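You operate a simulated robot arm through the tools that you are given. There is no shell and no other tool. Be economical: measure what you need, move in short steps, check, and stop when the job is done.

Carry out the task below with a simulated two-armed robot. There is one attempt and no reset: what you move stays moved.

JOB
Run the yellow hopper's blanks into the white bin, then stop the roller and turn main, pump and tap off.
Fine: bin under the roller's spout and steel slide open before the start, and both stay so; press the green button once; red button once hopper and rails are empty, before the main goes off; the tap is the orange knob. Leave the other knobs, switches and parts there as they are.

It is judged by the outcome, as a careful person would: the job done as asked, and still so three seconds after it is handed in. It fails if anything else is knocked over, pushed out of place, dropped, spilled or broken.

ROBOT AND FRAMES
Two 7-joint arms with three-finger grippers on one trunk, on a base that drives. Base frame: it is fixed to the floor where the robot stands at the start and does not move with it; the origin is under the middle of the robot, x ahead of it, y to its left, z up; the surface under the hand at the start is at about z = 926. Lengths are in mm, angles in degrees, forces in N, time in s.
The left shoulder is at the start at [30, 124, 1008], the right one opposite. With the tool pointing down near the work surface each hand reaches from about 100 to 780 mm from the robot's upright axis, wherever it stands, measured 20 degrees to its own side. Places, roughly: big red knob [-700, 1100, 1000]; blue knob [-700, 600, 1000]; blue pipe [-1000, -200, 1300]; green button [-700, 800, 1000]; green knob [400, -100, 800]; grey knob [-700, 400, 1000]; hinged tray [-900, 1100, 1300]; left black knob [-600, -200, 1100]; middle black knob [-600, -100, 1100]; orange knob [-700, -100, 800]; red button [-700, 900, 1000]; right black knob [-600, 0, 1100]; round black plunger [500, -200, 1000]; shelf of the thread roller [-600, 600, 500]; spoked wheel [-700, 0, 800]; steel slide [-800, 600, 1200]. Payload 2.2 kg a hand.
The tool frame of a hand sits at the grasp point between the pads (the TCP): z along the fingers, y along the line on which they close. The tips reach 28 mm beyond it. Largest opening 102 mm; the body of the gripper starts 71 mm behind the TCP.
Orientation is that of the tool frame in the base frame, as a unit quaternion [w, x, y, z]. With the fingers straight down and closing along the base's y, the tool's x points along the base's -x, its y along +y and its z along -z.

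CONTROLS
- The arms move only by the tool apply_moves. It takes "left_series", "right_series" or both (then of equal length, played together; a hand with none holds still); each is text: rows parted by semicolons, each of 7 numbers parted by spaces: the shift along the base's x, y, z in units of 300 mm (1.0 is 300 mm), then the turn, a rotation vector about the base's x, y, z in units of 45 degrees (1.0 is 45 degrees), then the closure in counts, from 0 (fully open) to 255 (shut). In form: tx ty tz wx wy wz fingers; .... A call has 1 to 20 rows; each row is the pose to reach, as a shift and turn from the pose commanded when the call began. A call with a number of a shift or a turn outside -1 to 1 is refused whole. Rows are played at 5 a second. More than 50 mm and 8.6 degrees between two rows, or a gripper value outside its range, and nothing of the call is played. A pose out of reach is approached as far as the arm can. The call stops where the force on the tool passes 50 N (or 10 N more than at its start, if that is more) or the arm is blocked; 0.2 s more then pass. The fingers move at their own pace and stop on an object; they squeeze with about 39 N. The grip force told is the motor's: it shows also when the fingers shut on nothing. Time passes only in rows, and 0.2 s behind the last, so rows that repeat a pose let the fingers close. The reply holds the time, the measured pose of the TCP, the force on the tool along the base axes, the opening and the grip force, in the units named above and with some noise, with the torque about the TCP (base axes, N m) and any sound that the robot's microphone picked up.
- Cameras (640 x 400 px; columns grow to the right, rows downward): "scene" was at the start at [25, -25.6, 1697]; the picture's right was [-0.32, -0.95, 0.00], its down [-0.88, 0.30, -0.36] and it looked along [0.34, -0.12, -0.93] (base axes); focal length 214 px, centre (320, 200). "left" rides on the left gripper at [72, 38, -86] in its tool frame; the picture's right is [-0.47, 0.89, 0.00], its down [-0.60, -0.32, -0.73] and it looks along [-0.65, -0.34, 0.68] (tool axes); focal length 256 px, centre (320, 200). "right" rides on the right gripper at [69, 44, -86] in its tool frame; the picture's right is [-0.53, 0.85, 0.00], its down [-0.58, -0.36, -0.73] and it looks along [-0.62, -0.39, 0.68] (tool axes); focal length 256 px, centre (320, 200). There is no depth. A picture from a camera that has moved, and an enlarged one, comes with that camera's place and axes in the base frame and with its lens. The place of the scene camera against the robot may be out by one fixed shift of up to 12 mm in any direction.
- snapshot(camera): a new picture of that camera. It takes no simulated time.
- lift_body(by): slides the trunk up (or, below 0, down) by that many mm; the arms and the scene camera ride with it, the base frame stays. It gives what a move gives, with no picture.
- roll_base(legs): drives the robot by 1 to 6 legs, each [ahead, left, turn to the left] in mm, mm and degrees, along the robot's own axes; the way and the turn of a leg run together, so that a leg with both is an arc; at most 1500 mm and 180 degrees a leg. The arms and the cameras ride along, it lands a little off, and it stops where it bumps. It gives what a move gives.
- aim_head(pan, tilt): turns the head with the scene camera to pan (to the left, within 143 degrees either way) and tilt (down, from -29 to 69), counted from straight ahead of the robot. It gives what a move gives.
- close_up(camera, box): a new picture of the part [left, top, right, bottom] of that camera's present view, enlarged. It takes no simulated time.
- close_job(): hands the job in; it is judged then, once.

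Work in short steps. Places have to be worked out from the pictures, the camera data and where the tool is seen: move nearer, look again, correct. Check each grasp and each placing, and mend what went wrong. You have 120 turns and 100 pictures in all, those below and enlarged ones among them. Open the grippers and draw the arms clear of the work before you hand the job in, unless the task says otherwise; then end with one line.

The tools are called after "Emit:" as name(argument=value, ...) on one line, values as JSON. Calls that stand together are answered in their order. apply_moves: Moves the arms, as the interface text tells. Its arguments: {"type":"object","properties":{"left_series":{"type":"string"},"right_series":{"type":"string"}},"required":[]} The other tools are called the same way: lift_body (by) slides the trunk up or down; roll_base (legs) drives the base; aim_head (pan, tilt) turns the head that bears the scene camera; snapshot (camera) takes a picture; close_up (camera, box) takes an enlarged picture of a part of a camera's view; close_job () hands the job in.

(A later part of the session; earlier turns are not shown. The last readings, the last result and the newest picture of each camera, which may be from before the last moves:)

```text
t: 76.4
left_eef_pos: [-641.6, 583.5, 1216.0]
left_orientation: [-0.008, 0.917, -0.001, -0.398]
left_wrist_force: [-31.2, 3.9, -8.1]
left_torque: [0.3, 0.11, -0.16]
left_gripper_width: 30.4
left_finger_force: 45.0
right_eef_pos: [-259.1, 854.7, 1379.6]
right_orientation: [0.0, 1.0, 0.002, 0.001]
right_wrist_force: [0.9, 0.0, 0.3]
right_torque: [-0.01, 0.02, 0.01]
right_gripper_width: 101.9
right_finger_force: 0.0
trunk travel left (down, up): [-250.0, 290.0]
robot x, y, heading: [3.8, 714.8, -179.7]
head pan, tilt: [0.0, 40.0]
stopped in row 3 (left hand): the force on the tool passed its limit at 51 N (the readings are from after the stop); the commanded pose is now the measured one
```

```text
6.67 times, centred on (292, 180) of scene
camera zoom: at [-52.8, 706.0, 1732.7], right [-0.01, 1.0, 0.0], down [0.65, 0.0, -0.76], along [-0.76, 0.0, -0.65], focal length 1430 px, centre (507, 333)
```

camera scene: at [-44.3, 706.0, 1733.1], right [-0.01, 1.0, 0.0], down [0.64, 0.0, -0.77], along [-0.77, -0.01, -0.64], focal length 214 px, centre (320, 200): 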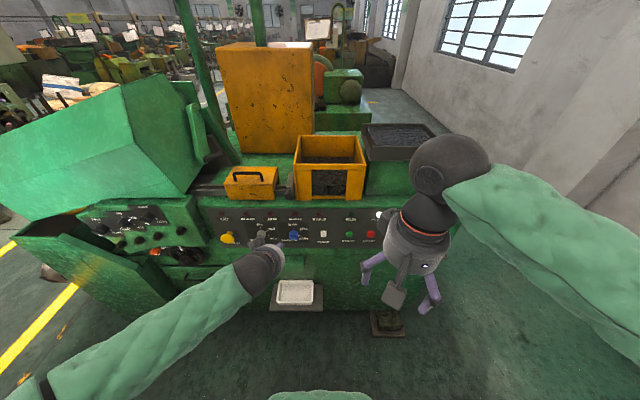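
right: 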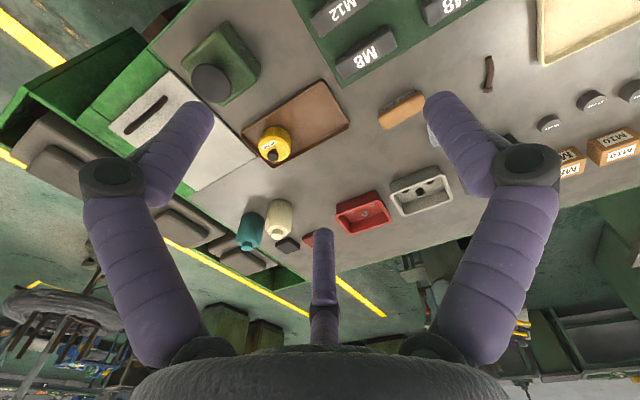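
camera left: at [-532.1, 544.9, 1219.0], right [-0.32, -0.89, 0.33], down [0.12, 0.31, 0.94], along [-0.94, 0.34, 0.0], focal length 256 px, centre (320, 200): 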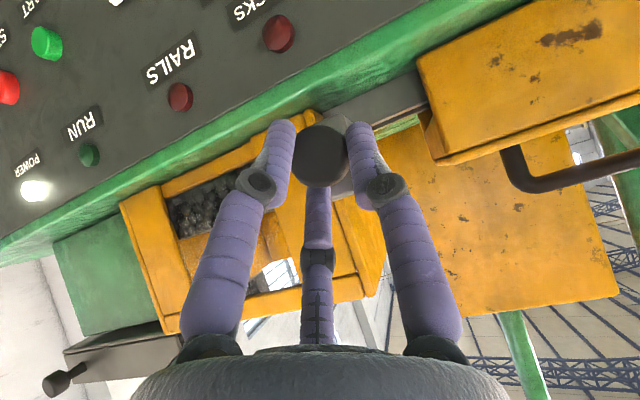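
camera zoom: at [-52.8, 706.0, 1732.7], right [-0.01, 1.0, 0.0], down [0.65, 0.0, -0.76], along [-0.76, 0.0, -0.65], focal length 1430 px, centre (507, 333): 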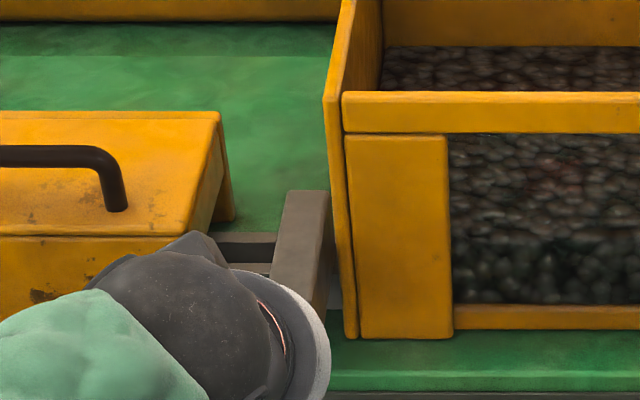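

The slide is hard against its end stop after ~40 mm travel. I release, retreat, and inspect whether the passage is now open.

Emit:
apply_moves(left_series="0 0 0 0 0 0 60;0 0 0 0 0 0 60;0.06 0 0.02 0 0 0 60;0.16 0 0.05 0 0 0 60;0.26 -0.08 0.05 0 0 0 60;0.36 -0.18 0.05 0 0 0 60;0.42 -0.3 0.05 0 0 0 60;0.42 -0.44 0.05 0 0 0 60")

Emit:
lift_body(by=280)

Emit:
aim_head(pan=8, tilt=50)

Emit:
snapshot(camera="scene")

```text
t: 78.2
left_eef_pos: [-510.4, 450.3, 1234.2]
left_orientation: [-0.007, 0.917, 0.0, -0.4]
left_wrist_force: [-0.6, 0.1, 0.0]
left_torque: [0.0, 0.01, -0.01]
left_gripper_width: 78.0
left_finger_force: 0.0
right_eef_pos: [-254.4, 853.2, 1380.6]
right_orientation: [0.0, 1.0, 0.004, 0.0]
right_wrist_force: [0.2, 1.1, -0.1]
right_torque: [0.0, -0.02, 0.01]
right_gripper_width: 102.1
right_finger_force: 0.1
trunk travel left (down, up): [-250.0, 290.0]
robot x, y, heading: [8.0, 716.8, -179.7]
head pan, tilt: [0.0, 40.0]
```

```text
t: 81.0
left_eef_pos: [-511.0, 451.4, 1514.9]
left_orientation: [-0.006, 0.917, 0.001, -0.4]
left_wrist_force: [-0.6, 0.6, 0.8]
left_torque: [0.01, 0.02, 0.01]
left_gripper_width: 78.0
left_finger_force: 0.1
right_eef_pos: [-253.7, 852.7, 1660.2]
right_orientation: [0.0, 1.0, 0.004, 0.0]
right_wrist_force: [-0.1, 0.0, -0.6]
right_torque: [0.01, 0.01, 0.02]
right_gripper_width: 101.9
right_finger_force: 0.1
trunk travel left (down, up): [-530.0, 10.0]
robot x, y, heading: [8.4, 712.3, -179.5]
head pan, tilt: [0.0, 40.0]
```

```text
t: 81.7
left_eef_pos: [-510.3, 451.0, 1513.6]
left_orientation: [-0.006, 0.917, 0.0, -0.4]
left_wrist_force: [0.2, 0.1, 0.2]
left_torque: [-0.02, 0.0, -0.04]
left_gripper_width: 78.2
left_finger_force: 0.0
right_eef_pos: [-253.4, 853.6, 1660.5]
right_orientation: [0.0, 1.0, 0.003, 0.0]
right_wrist_force: [1.1, 0.4, -0.2]
right_torque: [-0.02, 0.03, 0.01]
right_gripper_width: 101.9
right_finger_force: 0.0
trunk travel left (down, up): [-530.0, 10.0]
robot x, y, heading: [8.2, 713.4, -179.8]
head pan, tilt: [8.0, 50.0]
```

```text
36 pictures are left
camera scene: at [-37.2, 695.5, 1999.0], right [-0.15, 0.99, 0.0], down [0.76, 0.11, -0.64], along [-0.64, -0.09, -0.77], focal length 214 px, centre (320, 200)
```

scene: 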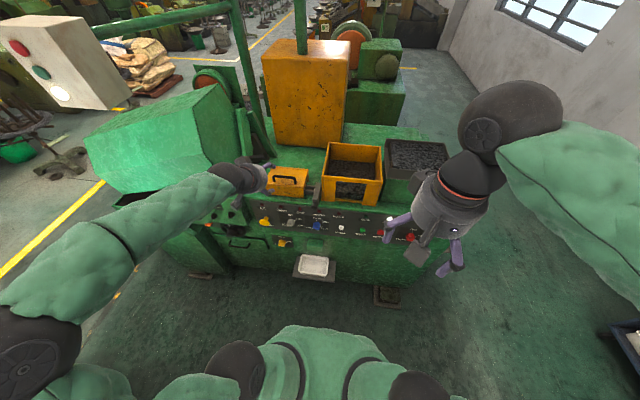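

Emit:
close_up(camera="scene", box=[285, 165, 345, 215])

Emit:
snapshot(camera="left")

```text
8.00 times, centred on (315, 190) of scene
camera zoom: at [-37.2, 695.5, 1999.0], right [-0.15, 0.99, 0.0], down [0.76, 0.11, -0.64], along [-0.64, -0.09, -0.77], focal length 1716 px, centre (360, 280)
```

zoom: 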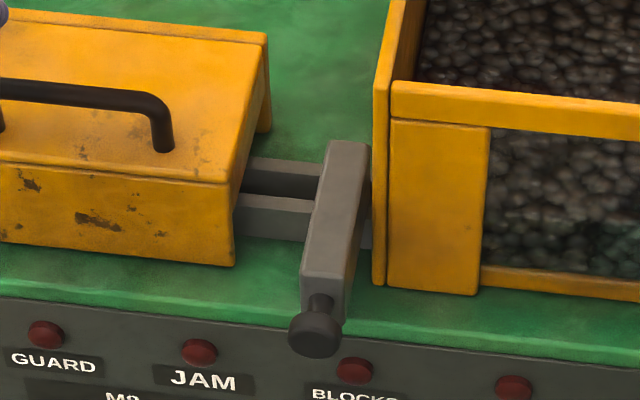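

```text
34 pictures are left
camera left: at [-399.0, 411.8, 1518.0], right [-0.32, -0.89, 0.33], down [0.13, 0.31, 0.94], along [-0.94, 0.34, 0.01], focal length 256 px, centre (320, 200)
```

left: 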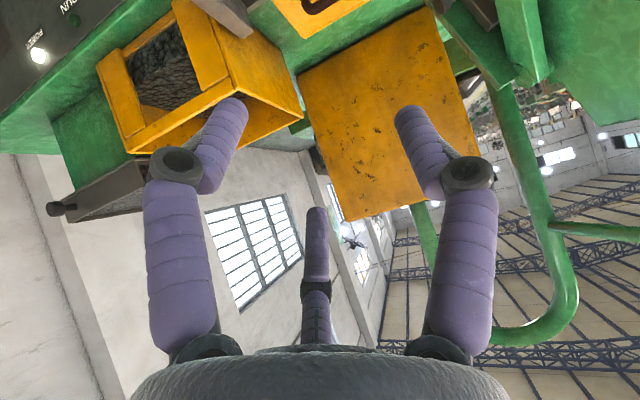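

The slide is fully drawn to its stop, clear of the hopper outlet as far as it travels. I lower the trunk and ready the right hand, closed and pointing at the panel, for the START button (≈ −701, 846, 976).

Emit:
lift_body(by=-280)

Emit:
apply_moves(right_series="-0.05 0 -0.12 0 0.15 0 255;-0.1 0 -0.24 0 0.3 0 255;-0.15 0 -0.36 0 0.45 0 255;-0.2 0 -0.46 0 0.6 0 255;-0.25 0 -0.56 0 0.75 0 255;-0.3 0 -0.66 0 0.89 0 255")

Emit:
apply_moves(right_series="-0.05 0 -0.12 0 0.15 0 255;-0.1 0 -0.24 0 0.3 0 255;-0.15 -0.01 -0.36 0 0.45 0 255;-0.2 -0.01 -0.48 0 0.6 0 255;-0.25 -0.02 -0.6 0 0.75 0 255;-0.3 -0.02 -0.68 0 0.89 0 255;-0.4 -0.02 -0.68 0 0.89 0 255")

Emit:
snapshot(camera="right")

Emit:
aim_head(pan=0, tilt=40)

Emit:
snapshot(camera="scene")

```text
t: 84.5
left_eef_pos: [-509.9, 451.4, 1234.6]
left_orientation: [-0.006, 0.917, 0.0, -0.4]
left_wrist_force: [-0.3, 1.0, 0.8]
left_torque: [0.02, 0.01, 0.03]
left_gripper_width: 78.0
left_finger_force: 0.0
right_eef_pos: [-253.5, 854.0, 1380.9]
right_orientation: [-0.001, 1.0, 0.004, 0.0]
right_wrist_force: [-0.1, 0.3, 0.3]
right_torque: [-0.02, 0.03, 0.02]
right_gripper_width: 102.0
right_finger_force: 0.1
trunk travel left (down, up): [-250.0, 290.0]
robot x, y, heading: [8.3, 712.8, -179.5]
head pan, tilt: [8.0, 50.0]
```

```text
t: 85.9
left_eef_pos: [-511.6, 450.5, 1234.0]
left_orientation: [-0.007, 0.917, 0.0, -0.4]
left_wrist_force: [-0.2, 1.1, -0.4]
left_torque: [-0.02, 0.01, 0.01]
left_gripper_width: 78.0
left_finger_force: 0.1
right_eef_pos: [-344.4, 852.1, 1182.6]
right_orientation: [-0.001, 0.939, 0.004, -0.343]
right_wrist_force: [-0.4, -0.6, 0.0]
right_torque: [-0.01, -0.01, 0.0]
right_gripper_width: 2.1
right_finger_force: 31.5
trunk travel left (down, up): [-250.0, 290.0]
robot x, y, heading: [10.6, 716.4, -179.7]
head pan, tilt: [8.0, 50.0]
```

```text
t: 87.5
left_eef_pos: [-512.2, 449.6, 1234.0]
left_orientation: [-0.007, 0.917, 0.0, -0.399]
left_wrist_force: [0.5, 0.0, -0.7]
left_torque: [0.01, 0.0, 0.0]
left_gripper_width: 78.0
left_finger_force: 0.0
right_eef_pos: [-430.2, 804.4, 989.4]
right_orientation: [-0.005, 0.765, -0.001, -0.644]
right_wrist_force: [-1.2, 0.0, 0.6]
right_torque: [0.0, -0.02, 0.0]
right_gripper_width: 2.0
right_finger_force: 31.6
right hand out of reach, approached as far as the arm can: row 5, 6, 7
trunk travel left (down, up): [-250.0, 290.0]
robot x, y, heading: [5.1, 714.4, -179.4]
head pan, tilt: [8.0, 50.0]
```

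```text
33 pictures are left
camera right: at [-334.4, 760.0, 936.4], right [-0.09, -0.85, 0.52], down [0.62, 0.36, 0.69], along [-0.78, 0.39, 0.5], focal length 256 px, centre (320, 200)
```

right: 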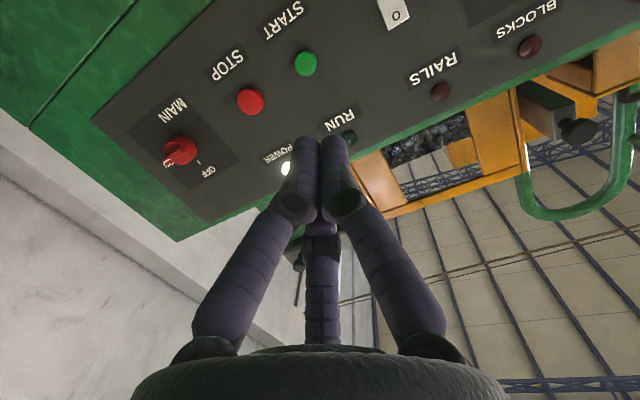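

```text
t: 88.3
left_eef_pos: [-510.7, 450.8, 1234.4]
left_orientation: [-0.006, 0.917, 0.001, -0.4]
left_wrist_force: [-0.4, 0.0, -1.2]
left_torque: [-0.01, 0.02, 0.01]
left_gripper_width: 78.1
left_finger_force: 0.0
right_eef_pos: [-428.9, 805.1, 990.6]
right_orientation: [-0.004, 0.765, 0.001, -0.644]
right_wrist_force: [-0.6, 0.1, -0.6]
right_torque: [0.03, -0.01, -0.01]
right_gripper_width: 2.1
right_finger_force: 31.2
trunk travel left (down, up): [-250.0, 290.0]
robot x, y, heading: [1.8, 713.8, -179.3]
head pan, tilt: [0.0, 40.0]
```

```text
32 pictures are left
camera scene: at [-46.1, 706.0, 1733.0], right [-0.01, 1.0, 0.0], down [0.64, 0.0, -0.77], along [-0.77, -0.01, -0.64], focal length 214 px, centre (320, 200)
```

scene: 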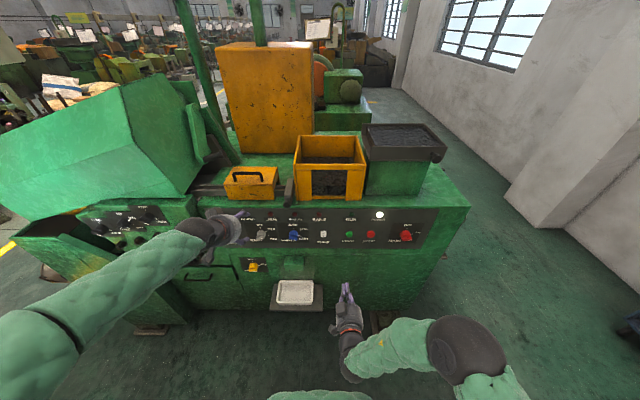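

Hand-camera fix: green button at (−701, 843, 972). I line the closed fingertips up 30 mm in front of it.

Emit:
apply_moves(right_series="-0.14 0.03 0 0 0 0 255;-0.28 0.06 -0.02 0 0 0 255;-0.42 0.1 -0.04 0 0 0 255;-0.56 0.127 -0.045 0 0 0 255;-0.68 0.127 -0.045 0 0 0 255")

Emit:
snapshot(camera="right")

Emit:
close_up(camera="scene", box=[300, 200, 420, 275])

```text
t: 89.5
left_eef_pos: [-512.2, 452.1, 1233.8]
left_orientation: [-0.006, 0.917, 0.0, -0.399]
left_wrist_force: [-0.8, -0.1, 0.3]
left_torque: [-0.05, 0.01, 0.03]
left_gripper_width: 78.2
left_finger_force: 0.1
right_eef_pos: [-619.1, 820.9, 1041.6]
right_orientation: [-0.007, 0.773, -0.006, -0.635]
right_wrist_force: [2.7, -1.1, -6.9]
right_torque: [0.06, 0.56, -0.08]
right_gripper_width: 1.9
right_finger_force: 31.7
right hand out of reach, approached as far as the arm can: row 1, 2, 3, 4, 5
trunk travel left (down, up): [-250.0, 290.0]
robot x, y, heading: [9.5, 714.7, -179.7]
head pan, tilt: [0.0, 40.0]
```

```text
31 pictures are left
camera right: at [-522.2, 776.0, 990.1], right [-0.12, -0.84, 0.52], down [0.61, 0.35, 0.71], along [-0.78, 0.4, 0.47], focal length 256 px, centre (320, 200)
```

right: 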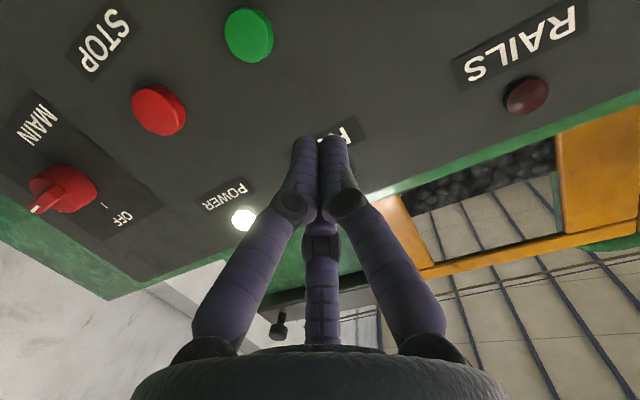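

```text
5.33 times, centred on (360, 238) of scene
camera zoom: at [-48.3, 707.6, 1733.3], right [-0.01, 1.0, 0.0], down [0.64, 0.0, -0.77], along [-0.77, -0.01, -0.64], focal length 1144 px, centre (107, 0)
```

zoom: 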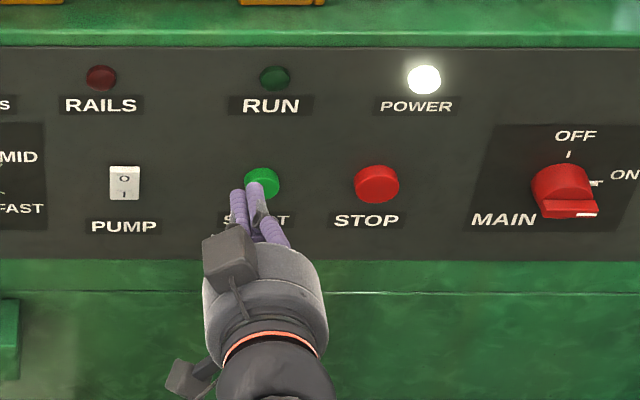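

The near-horizontal hand is hitting arm limits (z ended at 1041). I back off and reduce the tilt to ~45°, which worked well for the other arm.

Emit:
apply_moves(right_series="0.06 0 0.02 0 -0.14 0 255;0.12 0 0.02 0 -0.28 0 255;0.16 0.02 0 0 -0.42 0 255;0.16 0.04 -0.06 0 -0.56 0 255;0.16 0.06 -0.12 0 -0.7 0 255;0.16 0.075 -0.15 0 -0.78 0 255")

Emit:
snapshot(camera="right")

```text
t: 90.9
left_eef_pos: [-512.0, 450.8, 1234.1]
left_orientation: [-0.006, 0.917, 0.0, -0.399]
left_wrist_force: [-0.9, -0.2, 0.1]
left_torque: [0.0, 0.04, 0.0]
left_gripper_width: 77.9
left_finger_force: 0.1
right_eef_pos: [-572.0, 845.8, 1001.8]
right_orientation: [-0.001, 0.924, 0.003, -0.382]
right_wrist_force: [1.2, 0.6, 0.3]
right_torque: [0.01, -0.03, -0.01]
right_gripper_width: 2.2
right_finger_force: 31.6
trunk travel left (down, up): [-250.0, 290.0]
robot x, y, heading: [3.8, 712.2, -179.7]
head pan, tilt: [0.0, 40.0]
```

```text
29 pictures are left
camera right: at [-462.5, 801.4, 1013.5], right [-0.37, -0.85, 0.37], down [0.11, 0.36, 0.93], along [-0.92, 0.39, -0.05], focal length 256 px, centre (320, 200)
```

right: 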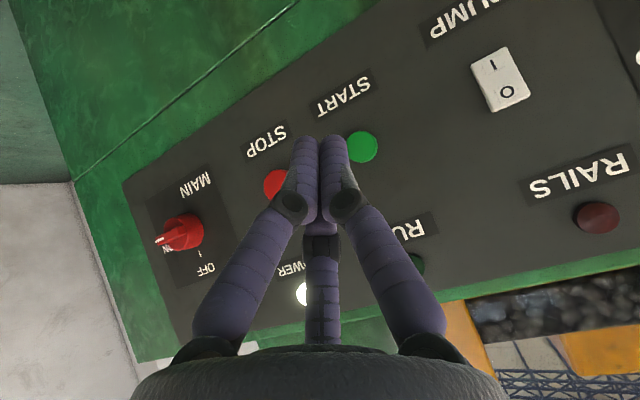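

Reach is good now. I move to just before the button, then press gently.

Emit:
apply_moves(right_series="-0.12 -0.01 -0.02 0 0 0 255;-0.24 -0.01 -0.036 0 0 0 255;-0.28 -0.01 -0.036 0 0 0 255")

Emit:
snapshot(camera="right")

Emit:
close_up(camera="scene", box=[300, 200, 420, 275])

```text
t: 91.7
left_eef_pos: [-510.7, 450.6, 1234.3]
left_orientation: [-0.006, 0.917, 0.001, -0.4]
left_wrist_force: [-0.3, 0.5, 0.5]
left_torque: [-0.03, 0.01, -0.05]
left_gripper_width: 77.9
left_finger_force: 0.0
right_eef_pos: [-657.1, 842.3, 991.3]
right_orientation: [-0.001, 0.924, 0.003, -0.383]
right_wrist_force: [0.1, -0.1, 0.7]
right_torque: [0.01, -0.02, -0.03]
right_gripper_width: 1.9
right_finger_force: 31.5
trunk travel left (down, up): [-250.0, 290.0]
robot x, y, heading: [7.1, 715.2, -179.7]
head pan, tilt: [0.0, 40.0]
```

```text
28 pictures are left
camera right: at [-546.9, 798.6, 1002.9], right [-0.37, -0.85, 0.37], down [0.11, 0.36, 0.93], along [-0.92, 0.39, -0.04], focal length 256 px, centre (320, 200)
```

right: 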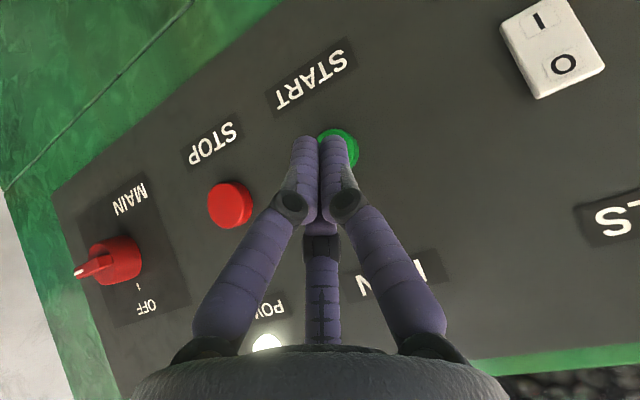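

```text
5.33 times, centred on (360, 238) of scene
camera zoom: at [-46.3, 706.0, 1733.1], right [-0.01, 1.0, 0.0], down [0.64, 0.0, -0.77], along [-0.77, -0.01, -0.64], focal length 1144 px, centre (107, 0)
```

zoom: 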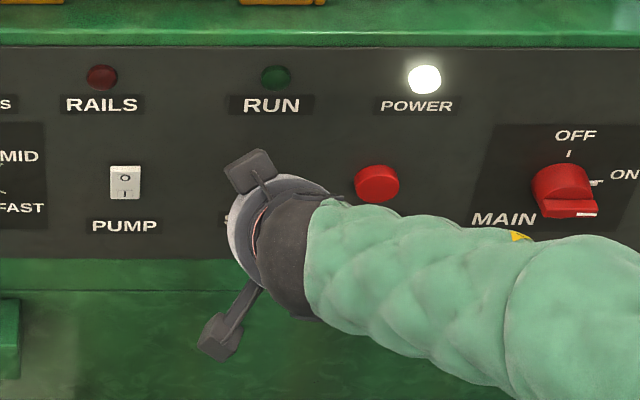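

Aligned. I press in small steps and then check the RUN lamp.

Emit:
apply_moves(right_series="-0.03 -0.005 0 0 0 0 255;-0.05 -0.005 0 0 0 0 255;-0.065 -0.005 0 0 0 0 255;-0.08 -0.005 0 0 0 0 255")

Emit:
close_up(camera="scene", box=[200, 140, 420, 275])

```text
t: 92.7
left_eef_pos: [-510.6, 450.5, 1234.7]
left_orientation: [-0.006, 0.917, 0.0, -0.399]
left_wrist_force: [-0.9, -0.3, 0.1]
left_torque: [0.01, -0.05, -0.01]
left_gripper_width: 78.0
left_finger_force: 0.1
right_eef_pos: [-679.4, 840.4, 991.5]
right_orientation: [-0.001, 0.924, 0.003, -0.383]
right_wrist_force: [0.9, 0.3, -0.7]
right_torque: [-0.01, 0.02, -0.02]
right_gripper_width: 2.0
right_finger_force: 31.4
trunk travel left (down, up): [-250.0, 290.0]
robot x, y, heading: [11.4, 716.0, -179.8]
head pan, tilt: [0.0, 40.0]
```

```text
2.91 times, centred on (310, 208) of scene
camera zoom: at [-45.8, 706.0, 1733.1], right [-0.01, 1.0, 0.0], down [0.64, 0.0, -0.77], along [-0.77, -0.01, -0.64], focal length 624 px, centre (349, 178)
```

zoom: 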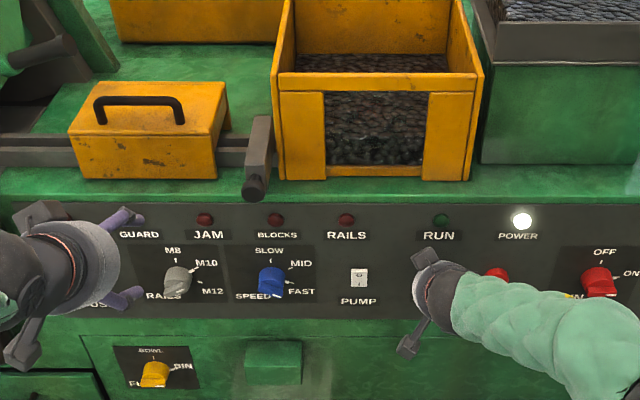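

No contact yet; I continue in 4 mm steps.

Emit:
apply_moves(right_series="-0.013 0 0 0 0 0 255;-0.026 0 0 0 0 0 255;-0.04 0 0 0 0 0 255")

Emit:
snapshot(camera="right")

```text
t: 93.5
left_eef_pos: [-507.9, 450.3, 1236.2]
left_orientation: [-0.006, 0.916, 0.001, -0.401]
left_wrist_force: [-0.7, -0.1, 0.3]
left_torque: [-0.04, -0.01, 0.03]
left_gripper_width: 77.8
left_finger_force: 0.1
right_eef_pos: [-687.6, 839.2, 991.6]
right_orientation: [-0.001, 0.924, 0.003, -0.381]
right_wrist_force: [26.4, 0.6, 4.2]
right_torque: [0.06, -0.08, -0.13]
right_gripper_width: 1.9
right_finger_force: 31.7
trunk travel left (down, up): [-250.0, 290.0]
robot x, y, heading: [7.9, 712.5, -179.6]
head pan, tilt: [0.0, 40.0]
heard: click
```

```text
25 pictures are left
camera right: at [-577.6, 796.5, 1003.1], right [-0.37, -0.85, 0.37], down [0.11, 0.36, 0.93], along [-0.92, 0.39, -0.05], focal length 256 px, centre (320, 200)
```

right: 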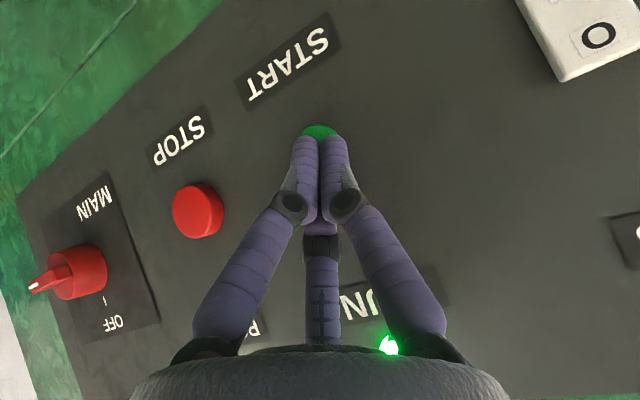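

Click heard and the RUN lamp is on. I withdraw to stand in front of the red button, then watch the hopper.

Emit:
apply_moves(right_series="0.05 0 0 0 0 0 255;0.14 0 0 0 0 0 255;0.2 0.1 0 0 0 0 255;0.2 0.22 0 0 0 0 255;0.2 0.33 0 0 0 0 255;0.2 0.33 0 0 0 0 255;0.2 0.33 0 0 0 0 255;0.2 0.33 0 0 0 0 255;0.2 0.33 0 0 0 0 255;0.2 0.33 0 0 0 0 255;0.2 0.33 0 0 0 0 255;0.2 0.33 0 0 0 0 255;0.2 0.33 0 0 0 0 255;0.2 0.33 0 0 0 0 255;0.2 0.33 0 0 0 0 255;0.2 0.33 0 0 0 0 255;0.2 0.33 0 0 0 0 255;0.2 0.33 0 0 0 0 255")

Emit:
snapshot(camera="scene")

```text
t: 97.3
left_eef_pos: [-510.6, 451.4, 1233.5]
left_orientation: [-0.006, 0.917, 0.001, -0.4]
left_wrist_force: [0.2, 0.2, 0.2]
left_torque: [-0.01, 0.0, -0.01]
left_gripper_width: 77.8
left_finger_force: 0.0
right_eef_pos: [-631.8, 939.2, 991.0]
right_orientation: [-0.001, 0.924, 0.003, -0.382]
right_wrist_force: [0.7, 0.3, -0.2]
right_torque: [-0.02, 0.03, 0.02]
right_gripper_width: 2.1
right_finger_force: 31.3
trunk travel left (down, up): [-250.0, 290.0]
robot x, y, heading: [9.0, 713.6, -179.6]
head pan, tilt: [0.0, 40.0]
```

```text
24 pictures are left
camera scene: at [-46.1, 706.1, 1733.1], right [-0.01, 1.0, 0.0], down [0.64, 0.0, -0.77], along [-0.77, -0.01, -0.64], focal length 214 px, centre (320, 200)
```

scene: 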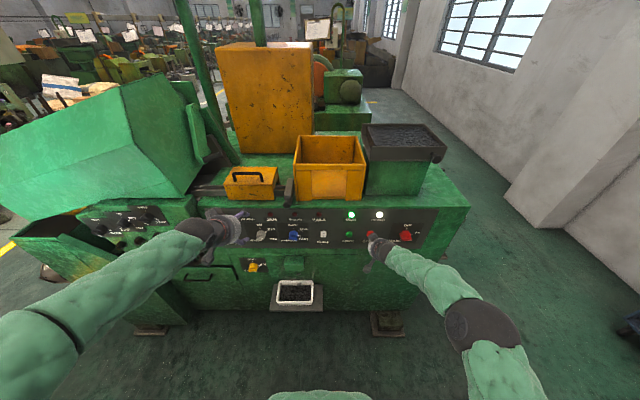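

The hopper looks empty and the bin is filled. I check hopper, rails and bin closely.

Emit:
close_up(camera="scene", box=[190, 130, 380, 250])

Emit:
close_up(camera="scene", box=[250, 255, 350, 315])

```text
3.33 times, centred on (285, 190) of scene
camera zoom: at [-46.1, 706.1, 1733.1], right [-0.01, 1.0, 0.0], down [0.64, 0.0, -0.77], along [-0.77, -0.01, -0.64], focal length 715 px, centre (437, 233)
```

zoom: 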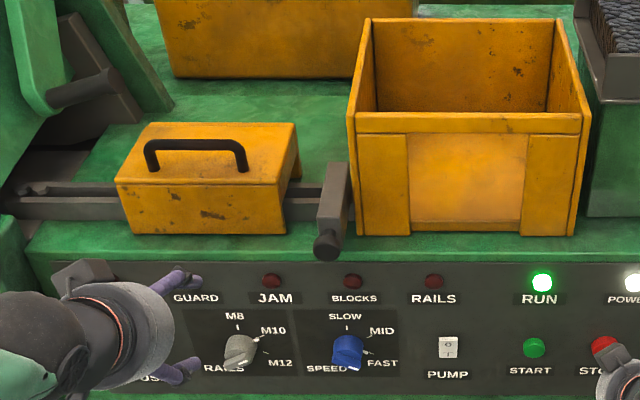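

```text
6.40 times, centred on (300, 285) of scene
camera zoom: at [-46.1, 706.1, 1733.1], right [-0.01, 1.0, 0.0], down [0.64, 0.0, -0.77], along [-0.77, -0.01, -0.64], focal length 1373 px, centre (448, -344)
```

zoom: 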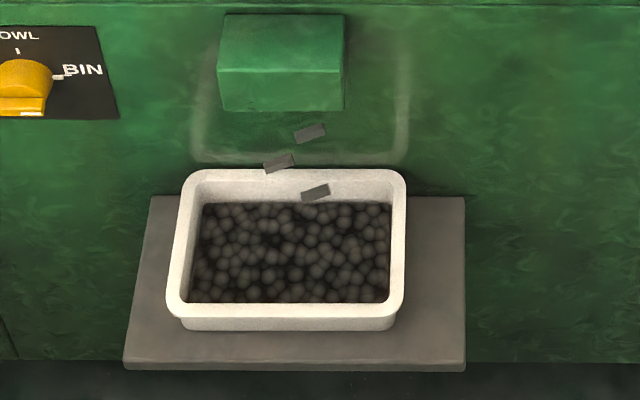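

Blanks are still falling and a few sit in the rails. I wait four more seconds.

Emit:
apply_moves(right_series="0 0 0 0 0 0 255;0 0 0 0 0 0 255;0 0 0 0 0 0 255;0 0 0 0 0 0 255;0 0 0 0 0 0 255;0 0 0 0 0 0 255;0 0 0 0 0 0 255;0 0 0 0 0 0 255;0 0 0 0 0 0 255;0 0 0 0 0 0 255;0 0 0 0 0 0 255;0 0 0 0 0 0 255;0 0 0 0 0 0 255;0 0 0 0 0 0 255;0 0 0 0 0 0 255;0 0 0 0 0 0 255;0 0 0 0 0 0 255;0 0 0 0 0 0 255;0 0 0 0 0 0 255;0 0 0 0 0 0 255")

Emit:
close_up(camera="scene", box=[180, 130, 390, 310])

```text
t: 101.5
left_eef_pos: [-511.3, 450.7, 1235.2]
left_orientation: [-0.007, 0.917, 0.0, -0.4]
left_wrist_force: [0.5, -0.3, 0.3]
left_torque: [-0.01, 0.02, 0.01]
left_gripper_width: 78.1
left_finger_force: 0.0
right_eef_pos: [-630.9, 939.6, 990.7]
right_orientation: [-0.001, 0.924, 0.002, -0.382]
right_wrist_force: [1.1, -0.3, -0.2]
right_torque: [0.0, -0.01, 0.03]
right_gripper_width: 2.2
right_finger_force: 32.0
trunk travel left (down, up): [-250.0, 290.0]
robot x, y, heading: [6.4, 714.1, -179.8]
head pan, tilt: [0.0, 40.0]
```

```text
2.22 times, centred on (285, 220) of scene
camera zoom: at [-46.1, 706.1, 1733.1], right [-0.01, 1.0, 0.0], down [0.64, 0.0, -0.77], along [-0.77, -0.01, -0.64], focal length 477 px, centre (398, 156)
```

zoom: 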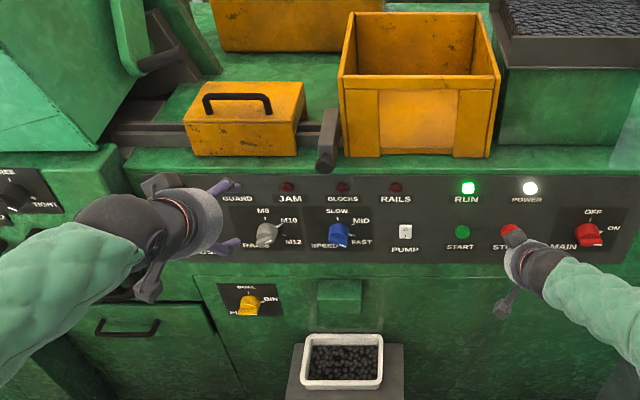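

I wait another four seconds to be safe, then look at the rails and bin.

Emit:
apply_moves(right_series="0 0 0 0 0 0 255;0 0 0 0 0 0 255;0 0 0 0 0 0 255;0 0 0 0 0 0 255;0 0 0 0 0 0 255;0 0 0 0 0 0 255;0 0 0 0 0 0 255;0 0 0 0 0 0 255;0 0 0 0 0 0 255;0 0 0 0 0 0 255;0 0 0 0 0 0 255;0 0 0 0 0 0 255;0 0 0 0 0 0 255;0 0 0 0 0 0 255;0 0 0 0 0 0 255;0 0 0 0 0 0 255;0 0 0 0 0 0 255;0 0 0 0 0 0 255;0 0 0 0 0 0 255;0 0 0 0 0 0 255")

Emit:
close_up(camera="scene", box=[190, 150, 310, 225])

Emit:
close_up(camera="scene", box=[250, 255, 350, 315])

```text
t: 105.7
left_eef_pos: [-510.4, 451.2, 1234.7]
left_orientation: [-0.007, 0.916, 0.0, -0.4]
left_wrist_force: [0.4, -0.5, 0.3]
left_torque: [0.01, 0.02, 0.01]
left_gripper_width: 77.9
left_finger_force: 0.0
right_eef_pos: [-631.6, 939.8, 990.9]
right_orientation: [-0.001, 0.924, 0.003, -0.383]
right_wrist_force: [0.2, -0.6, -0.4]
right_torque: [0.01, 0.0, -0.01]
right_gripper_width: 2.3
right_finger_force: 31.5
trunk travel left (down, up): [-250.0, 290.0]
robot x, y, heading: [9.7, 716.3, -179.6]
head pan, tilt: [0.0, 40.0]
```

```text
5.33 times, centred on (250, 188) of scene
camera zoom: at [-46.1, 706.1, 1733.1], right [-0.01, 1.0, 0.0], down [0.64, 0.0, -0.77], along [-0.77, -0.01, -0.64], focal length 1144 px, centre (693, 267)
```

zoom: 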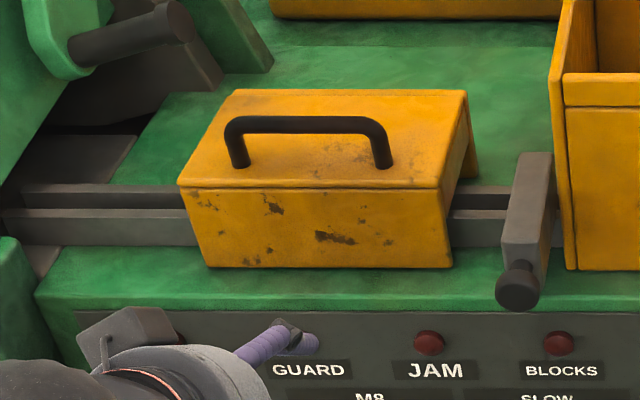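

```text
6.40 times, centred on (300, 285) of scene
camera zoom: at [-46.1, 706.1, 1733.1], right [-0.01, 1.0, 0.0], down [0.64, 0.0, -0.77], along [-0.77, -0.01, -0.64], focal length 1373 px, centre (448, -344)
```

zoom: 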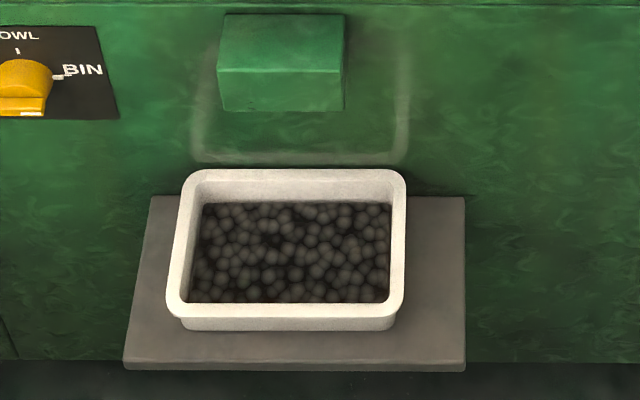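

Rails empty, nothing falling. I press the red button the same way.

Emit:
apply_moves(right_series="-0.08 0 0 0 0 0 255;-0.14 0 0 0 0 0 255;-0.16 0 0 0 0 0 255;-0.173 0 0 0 0 0 255;-0.187 0 0 0 0 0 255;-0.195 0 0 0 0 0 255")

Emit:
snapshot(camera="right")

```text
t: 107.1
left_eef_pos: [-507.9, 451.6, 1235.7]
left_orientation: [-0.007, 0.916, -0.001, -0.401]
left_wrist_force: [0.2, -0.2, 0.6]
left_torque: [-0.02, -0.03, -0.02]
left_gripper_width: 77.8
left_finger_force: 0.0
right_eef_pos: [-686.1, 938.7, 990.4]
right_orientation: [-0.001, 0.924, 0.003, -0.382]
right_wrist_force: [22.9, 0.9, 1.6]
right_torque: [0.08, -0.13, -0.14]
right_gripper_width: 2.1
right_finger_force: 31.3
trunk travel left (down, up): [-250.0, 290.0]
robot x, y, heading: [12.1, 717.5, -179.7]
head pan, tilt: [0.0, 40.0]
heard: click
```

```text
18 pictures are left
camera right: at [-577.2, 895.9, 1002.7], right [-0.38, -0.85, 0.37], down [0.11, 0.36, 0.93], along [-0.92, 0.39, -0.05], focal length 256 px, centre (320, 200)
```

right: 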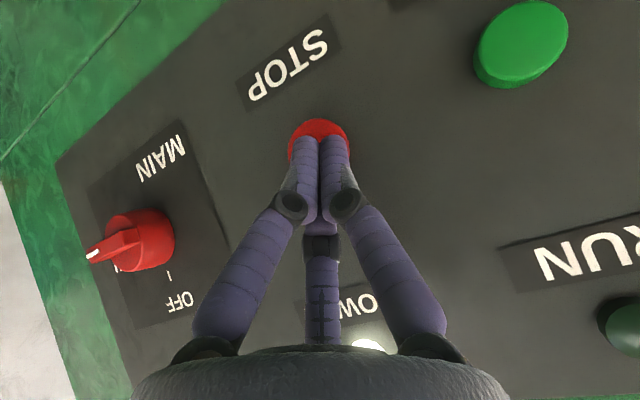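

RUN lamp is off after the click. I retract the right hand and shift the base 130 mm to the right to reach the main knob at about (−690, 1093, 971).

Emit:
apply_moves(right_series="0.06 0 0 0 0 0 255;0.16 0 0.05 0 0 0 255;0.24 0 0.13 0 0 0 255")

Emit:
roll_base(legs=[[0, -135, 0]])

Emit:
snapshot(camera="right")

```text
t: 107.9
left_eef_pos: [-510.3, 450.7, 1234.7]
left_orientation: [-0.006, 0.917, 0.001, -0.399]
left_wrist_force: [-1.1, -0.5, 0.3]
left_torque: [-0.03, 0.01, -0.03]
left_gripper_width: 78.1
left_finger_force: 0.0
right_eef_pos: [-618.4, 938.0, 1031.6]
right_orientation: [-0.001, 0.924, 0.004, -0.383]
right_wrist_force: [0.5, 0.4, -0.2]
right_torque: [-0.02, 0.04, -0.02]
right_gripper_width: 2.0
right_finger_force: 31.8
trunk travel left (down, up): [-250.0, 290.0]
robot x, y, heading: [8.3, 716.2, -179.8]
head pan, tilt: [0.0, 40.0]
```

```text
t: 109.2
left_eef_pos: [-511.1, 589.1, 1234.2]
left_orientation: [-0.005, 0.917, 0.0, -0.399]
left_wrist_force: [-0.9, 1.2, -0.2]
left_torque: [-0.04, -0.01, 0.01]
left_gripper_width: 78.1
left_finger_force: 0.0
right_eef_pos: [-619.1, 1077.1, 1030.1]
right_orientation: [0.0, 0.924, 0.002, -0.383]
right_wrist_force: [0.0, 1.2, -0.4]
right_torque: [-0.06, 0.03, 0.05]
right_gripper_width: 2.1
right_finger_force: 31.2
trunk travel left (down, up): [-250.0, 290.0]
robot x, y, heading: [5.0, 848.1, -179.8]
head pan, tilt: [0.0, 40.0]
```

```text
17 pictures are left
camera right: at [-510.1, 1033.2, 1041.5], right [-0.37, -0.85, 0.38], down [0.11, 0.36, 0.93], along [-0.92, 0.39, -0.04], focal length 256 px, centre (320, 200)
```

right: 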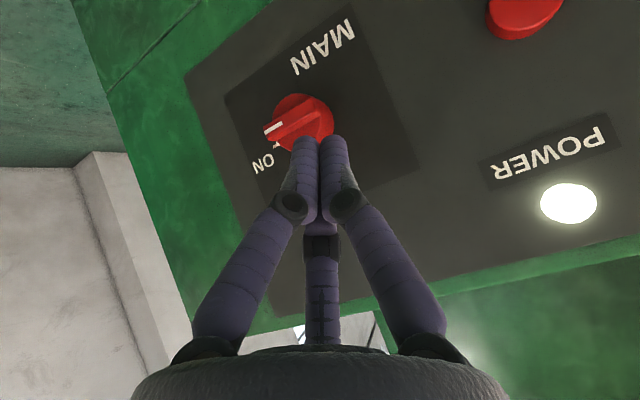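

Hand view puts the bar's centre at about (1097, 974), its marked end at +y (ON). I press its −y end downward along an arc, which turns the pointer up to OFF.

Emit:
apply_moves(right_series="-0.08 0 0 0 0 0 255;-0.143 0 -0.017 0 0 0 255;-0.143 0 -0.06 0 0 0 255;-0.143 -0.004 -0.085 0 0 0 255;-0.143 -0.008 -0.11 0 0 0 255;-0.143 -0.008 -0.135 0 0 0 255;-0.143 -0.006 -0.16 0 0 0 255;-0.143 0.006 -0.185 0 0 0 255;-0.143 0.02 -0.193 0 0 0 255")

Emit:
snapshot(camera="right")

```text
t: 111.2
left_eef_pos: [-511.7, 587.4, 1235.2]
left_orientation: [-0.007, 0.917, -0.001, -0.399]
left_wrist_force: [-0.5, -0.1, 0.5]
left_torque: [-0.05, -0.01, 0.01]
left_gripper_width: 78.1
left_finger_force: 0.0
right_eef_pos: [-662.4, 1082.3, 971.7]
right_orientation: [-0.001, 0.924, 0.002, -0.383]
right_wrist_force: [-1.6, -1.2, -0.3]
right_torque: [-0.04, -0.01, 0.05]
right_gripper_width: 1.8
right_finger_force: 31.8
trunk travel left (down, up): [-250.0, 290.0]
robot x, y, heading: [7.8, 850.4, -179.5]
head pan, tilt: [0.0, 40.0]
```

```text
16 pictures are left
camera right: at [-552.9, 1038.3, 983.3], right [-0.37, -0.85, 0.37], down [0.11, 0.36, 0.93], along [-0.92, 0.39, -0.04], focal length 256 px, centre (320, 200)
```

right: 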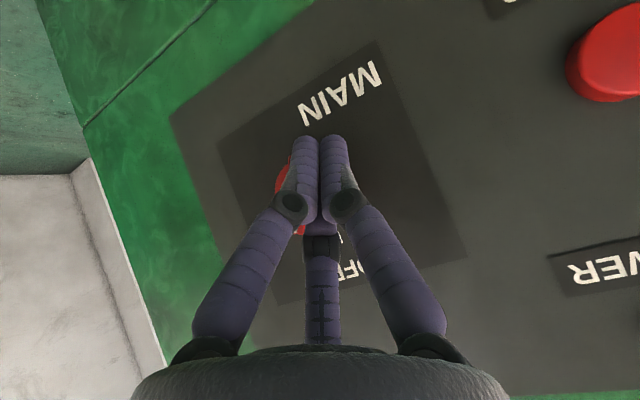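

I check the knob and POWER lamp from the scene camera.

Emit:
close_up(camera="scene", box=[310, 190, 430, 265])

```text
5.33 times, centred on (370, 228) of scene
camera zoom: at [-47.0, 842.7, 1733.1], right [-0.01, 1.0, 0.0], down [0.64, 0.0, -0.77], along [-0.77, 0.0, -0.64], focal length 1144 px, centre (53, 53)
```

zoom: 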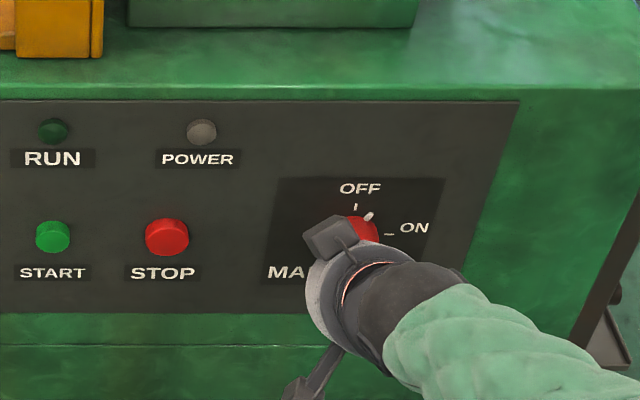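

POWER is off; the pointer is ~25° short of the OFF mark. I push a little further along +y.

Emit:
apply_moves(right_series="0 0.015 -0.01 0 0 0 255;0 0.03 -0.015 0 0 0 255;0 0.045 -0.015 0 0 0 255")

Emit:
close_up(camera="scene", box=[350, 210, 414, 250])

```text
t: 112.0
left_eef_pos: [-510.6, 583.5, 1233.6]
left_orientation: [-0.007, 0.917, 0.001, -0.399]
left_wrist_force: [-0.3, 0.6, -0.5]
left_torque: [0.03, 0.03, -0.01]
left_gripper_width: 78.0
left_finger_force: 0.2
right_eef_pos: [-662.8, 1090.1, 967.2]
right_orientation: [0.0, 0.924, 0.006, -0.382]
right_wrist_force: [0.8, -27.6, 2.8]
right_torque: [-0.14, 0.19, 0.47]
right_gripper_width: 2.1
right_finger_force: 31.5
trunk travel left (down, up): [-250.0, 290.0]
robot x, y, heading: [2.1, 849.8, -179.8]
head pan, tilt: [0.0, 40.0]
```

```text
10.00 times, centred on (382, 230) of scene
camera zoom: at [-46.5, 837.9, 1733.1], right [-0.01, 1.0, 0.0], down [0.64, 0.01, -0.77], along [-0.77, 0.0, -0.64], focal length 2145 px, centre (-300, -100)
```

zoom: 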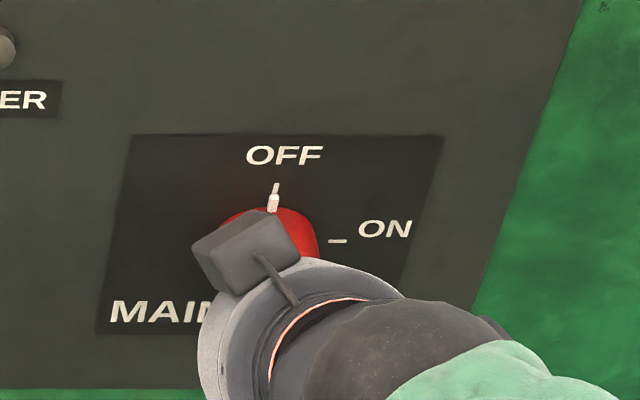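

Pointer is at OFF, POWER dark. I withdraw the right hand, pull the left hand back for clearance, and drive left for the pump switch.

Emit:
apply_moves(right_series="0.05 -0.02 0 0 0 0 255;0.12 -0.03 0.03 0 0 0 255;0.2 -0.03 0.1 0 0 0 255;0.2 -0.03 0.1 0 0 0 255;0.2 -0.03 0.1 0 0 0 255", left_series="0.08 0 0 0 0 0 60;0.2 0 0 0 0 0 60;0.32 0 0 0 0 0 60;0.44 0 0 0 0 0 60;0.5 0 0 0 0 0 60")

Emit:
roll_base(legs=[[0, 230, 0]])

Emit:
apply_moves(right_series="0 -0.12 0 0 0 0 255;0 -0.24 0 0 0 0 255;0 -0.36 0 0 0 0 255;0 -0.4 0.01 0 0 0 255")

Emit:
snapshot(camera="right")

```text
t: 113.2
left_eef_pos: [-361.5, 587.8, 1235.6]
left_orientation: [-0.006, 0.917, 0.0, -0.4]
left_wrist_force: [0.2, -1.2, -0.2]
left_torque: [0.03, 0.02, -0.01]
left_gripper_width: 78.2
left_finger_force: 0.0
right_eef_pos: [-602.1, 1086.5, 997.5]
right_orientation: [0.0, 0.924, 0.004, -0.383]
right_wrist_force: [0.3, -0.4, -0.1]
right_torque: [0.01, 0.0, -0.01]
right_gripper_width: 2.3
right_finger_force: 32.0
trunk travel left (down, up): [-250.0, 290.0]
robot x, y, heading: [5.7, 850.9, -179.6]
head pan, tilt: [0.0, 40.0]
```

```text
t: 114.9
left_eef_pos: [-360.6, 356.7, 1234.1]
left_orientation: [-0.007, 0.917, -0.001, -0.399]
left_wrist_force: [1.0, -1.2, 0.2]
left_torque: [0.03, 0.02, -0.04]
left_gripper_width: 78.0
left_finger_force: 0.0
right_eef_pos: [-601.2, 857.4, 997.5]
right_orientation: [-0.001, 0.924, 0.002, -0.383]
right_wrist_force: [-0.9, -0.2, 0.2]
right_torque: [0.02, -0.03, -0.02]
right_gripper_width: 2.5
right_finger_force: 31.4
trunk travel left (down, up): [-250.0, 290.0]
robot x, y, heading: [8.8, 622.6, -179.8]
head pan, tilt: [0.0, 40.0]
```

```text
t: 115.9
left_eef_pos: [-361.4, 357.9, 1234.9]
left_orientation: [-0.007, 0.917, -0.001, -0.4]
left_wrist_force: [-0.5, -0.1, 0.4]
left_torque: [-0.01, -0.01, 0.01]
left_gripper_width: 77.8
left_finger_force: 0.0
right_eef_pos: [-601.7, 737.2, 1001.3]
right_orientation: [-0.001, 0.924, 0.002, -0.383]
right_wrist_force: [0.1, 0.0, -0.1]
right_torque: [0.01, 0.02, 0.0]
right_gripper_width: 2.0
right_finger_force: 31.7
trunk travel left (down, up): [-250.0, 290.0]
robot x, y, heading: [8.4, 621.2, -180.0]
head pan, tilt: [0.0, 40.0]
```

```text
13 pictures are left
camera right: at [-492.1, 693.5, 1012.3], right [-0.38, -0.85, 0.37], down [0.11, 0.36, 0.93], along [-0.92, 0.39, -0.04], focal length 256 px, centre (320, 200)
```

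right: 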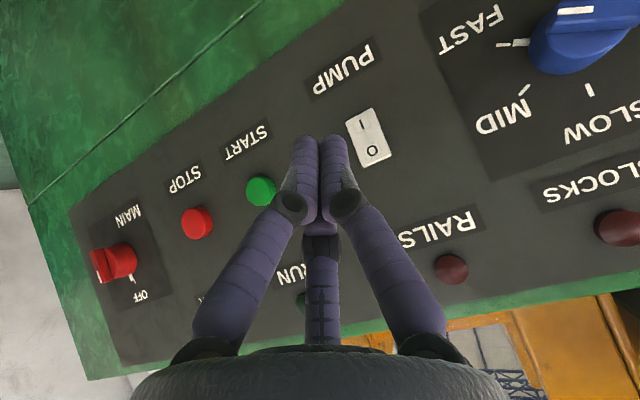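

The O half of the pump rocker is at (−706, 724, 982). I move in front of it and press.

Emit:
apply_moves(right_series="-0.1 -0.044 0.01 0 0 0 255;-0.22 -0.044 0.012 0 0 0 255;-0.25 -0.044 0.012 0 0 0 255;-0.265 -0.044 0.012 0 0 0 255;-0.28 -0.044 0.012 0 0 0 255;-0.293 -0.044 0.012 0 0 0 255")

```text
t: 117.3
left_eef_pos: [-359.6, 357.8, 1235.2]
left_orientation: [-0.008, 0.916, -0.001, -0.4]
left_wrist_force: [0.6, -0.7, -0.4]
left_torque: [0.03, 0.0, 0.01]
left_gripper_width: 77.9
left_finger_force: 0.1
right_eef_pos: [-689.6, 724.8, 1004.6]
right_orientation: [-0.001, 0.924, 0.002, -0.382]
right_wrist_force: [5.8, -1.3, 2.3]
right_torque: [0.02, -0.03, -0.04]
right_gripper_width: 1.7
right_finger_force: 31.2
trunk travel left (down, up): [-250.0, 290.0]
robot x, y, heading: [8.1, 621.4, -179.8]
head pan, tilt: [0.0, 40.0]
```

Contact just starting (6 N); I press a few mm more.

Emit:
apply_moves(right_series="-0.012 0 0 0 0 0 255;-0.024 0 0 0 0 0 255;-0.034 0 0 0 0 0 255")

Emit:
snapshot(camera="right")

```text
t: 118.1
left_eef_pos: [-355.1, 359.4, 1236.1]
left_orientation: [-0.006, 0.916, -0.001, -0.402]
left_wrist_force: [0.6, -0.2, -1.0]
left_torque: [-0.03, -0.01, 0.0]
left_gripper_width: 77.7
left_finger_force: 0.0
right_eef_pos: [-690.5, 723.9, 1005.9]
right_orientation: [-0.003, 0.924, 0.001, -0.382]
right_wrist_force: [35.2, 1.6, 19.8]
right_torque: [0.08, 0.0, -0.05]
right_gripper_width: 6.0
right_finger_force: 31.5
trunk travel left (down, up): [-250.0, 290.0]
robot x, y, heading: [13.7, 621.8, -180.0]
head pan, tilt: [0.0, 40.0]
stopped in row 3 (right hand): the force on the tool passed its limit at 54 N (the readings are from after the stop); the commanded pose is now the measured one
```

```text
12 pictures are left
camera right: at [-580.8, 679.8, 1016.9], right [-0.38, -0.85, 0.37], down [0.11, 0.36, 0.93], along [-0.92, 0.39, -0.05], focal length 256 px, centre (320, 200)
```

right: 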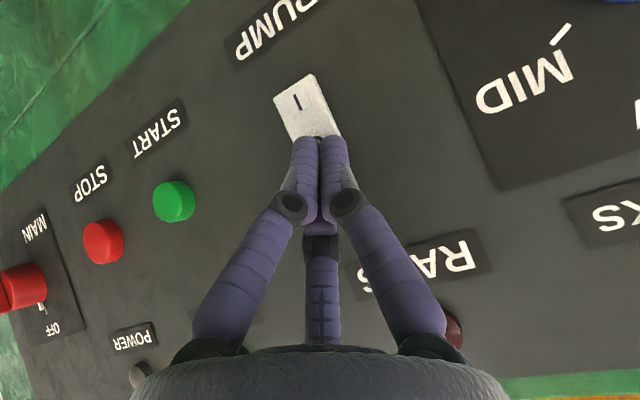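

54 N reached, no click reported. I back off and look at the rocker.

Emit:
apply_moves(right_series="0.06 0 0 0 0 0 255;0.16 0 0 0 0 0 255;0.25 0.03 0 0 0 0 255")

Emit:
close_up(camera="right", box=[310, 80, 430, 180])

```text
t: 118.9
left_eef_pos: [-360.7, 359.8, 1234.2]
left_orientation: [-0.007, 0.917, -0.001, -0.399]
left_wrist_force: [0.3, 0.5, -1.1]
left_torque: [0.0, -0.01, 0.0]
left_gripper_width: 78.0
left_finger_force: 0.0
right_eef_pos: [-621.1, 734.2, 999.0]
right_orientation: [-0.002, 0.925, 0.003, -0.38]
right_wrist_force: [0.8, 0.0, -0.9]
right_torque: [0.0, 0.03, 0.0]
right_gripper_width: 2.0
right_finger_force: 31.7
trunk travel left (down, up): [-250.0, 290.0]
robot x, y, heading: [9.0, 618.5, -179.4]
head pan, tilt: [0.0, 40.0]
```

```text
4.00 times, centred on (370, 130) of right
camera zoom: at [-510.5, 689.4, 1012.5], right [-0.38, -0.85, 0.37], down [0.1, 0.36, 0.93], along [-0.92, 0.39, -0.05], focal length 1024 px, centre (120, 480)
```

zoom: 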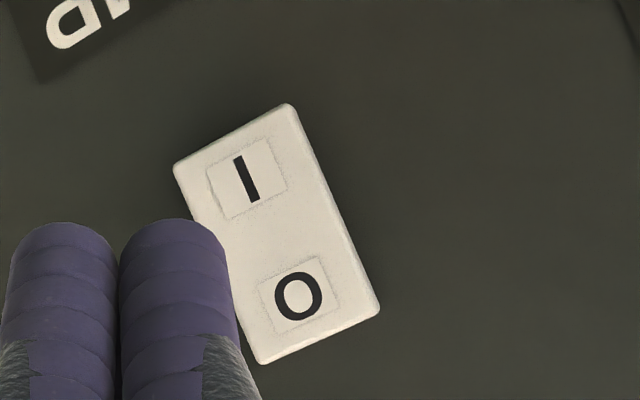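

I compare with the scene camera.

Emit:
close_up(camera="scene", box=[325, 215, 375, 250])

```text
11.43 times, centred on (350, 232) of scene
camera zoom: at [-44.5, 612.9, 1733.1], right [0.0, 1.0, 0.0], down [0.64, 0.0, -0.77], along [-0.77, 0.0, -0.64], focal length 2451 px, centre (-23, -171)
```

zoom: 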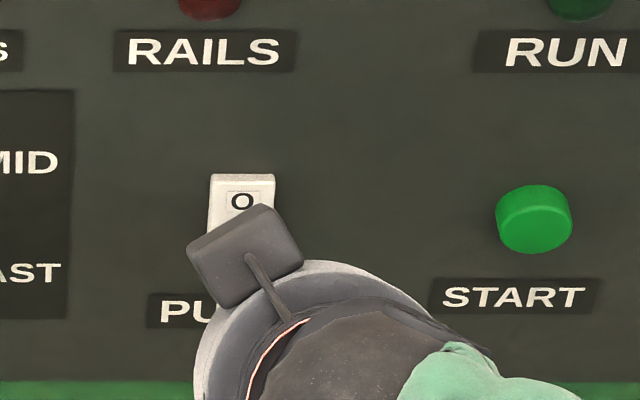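

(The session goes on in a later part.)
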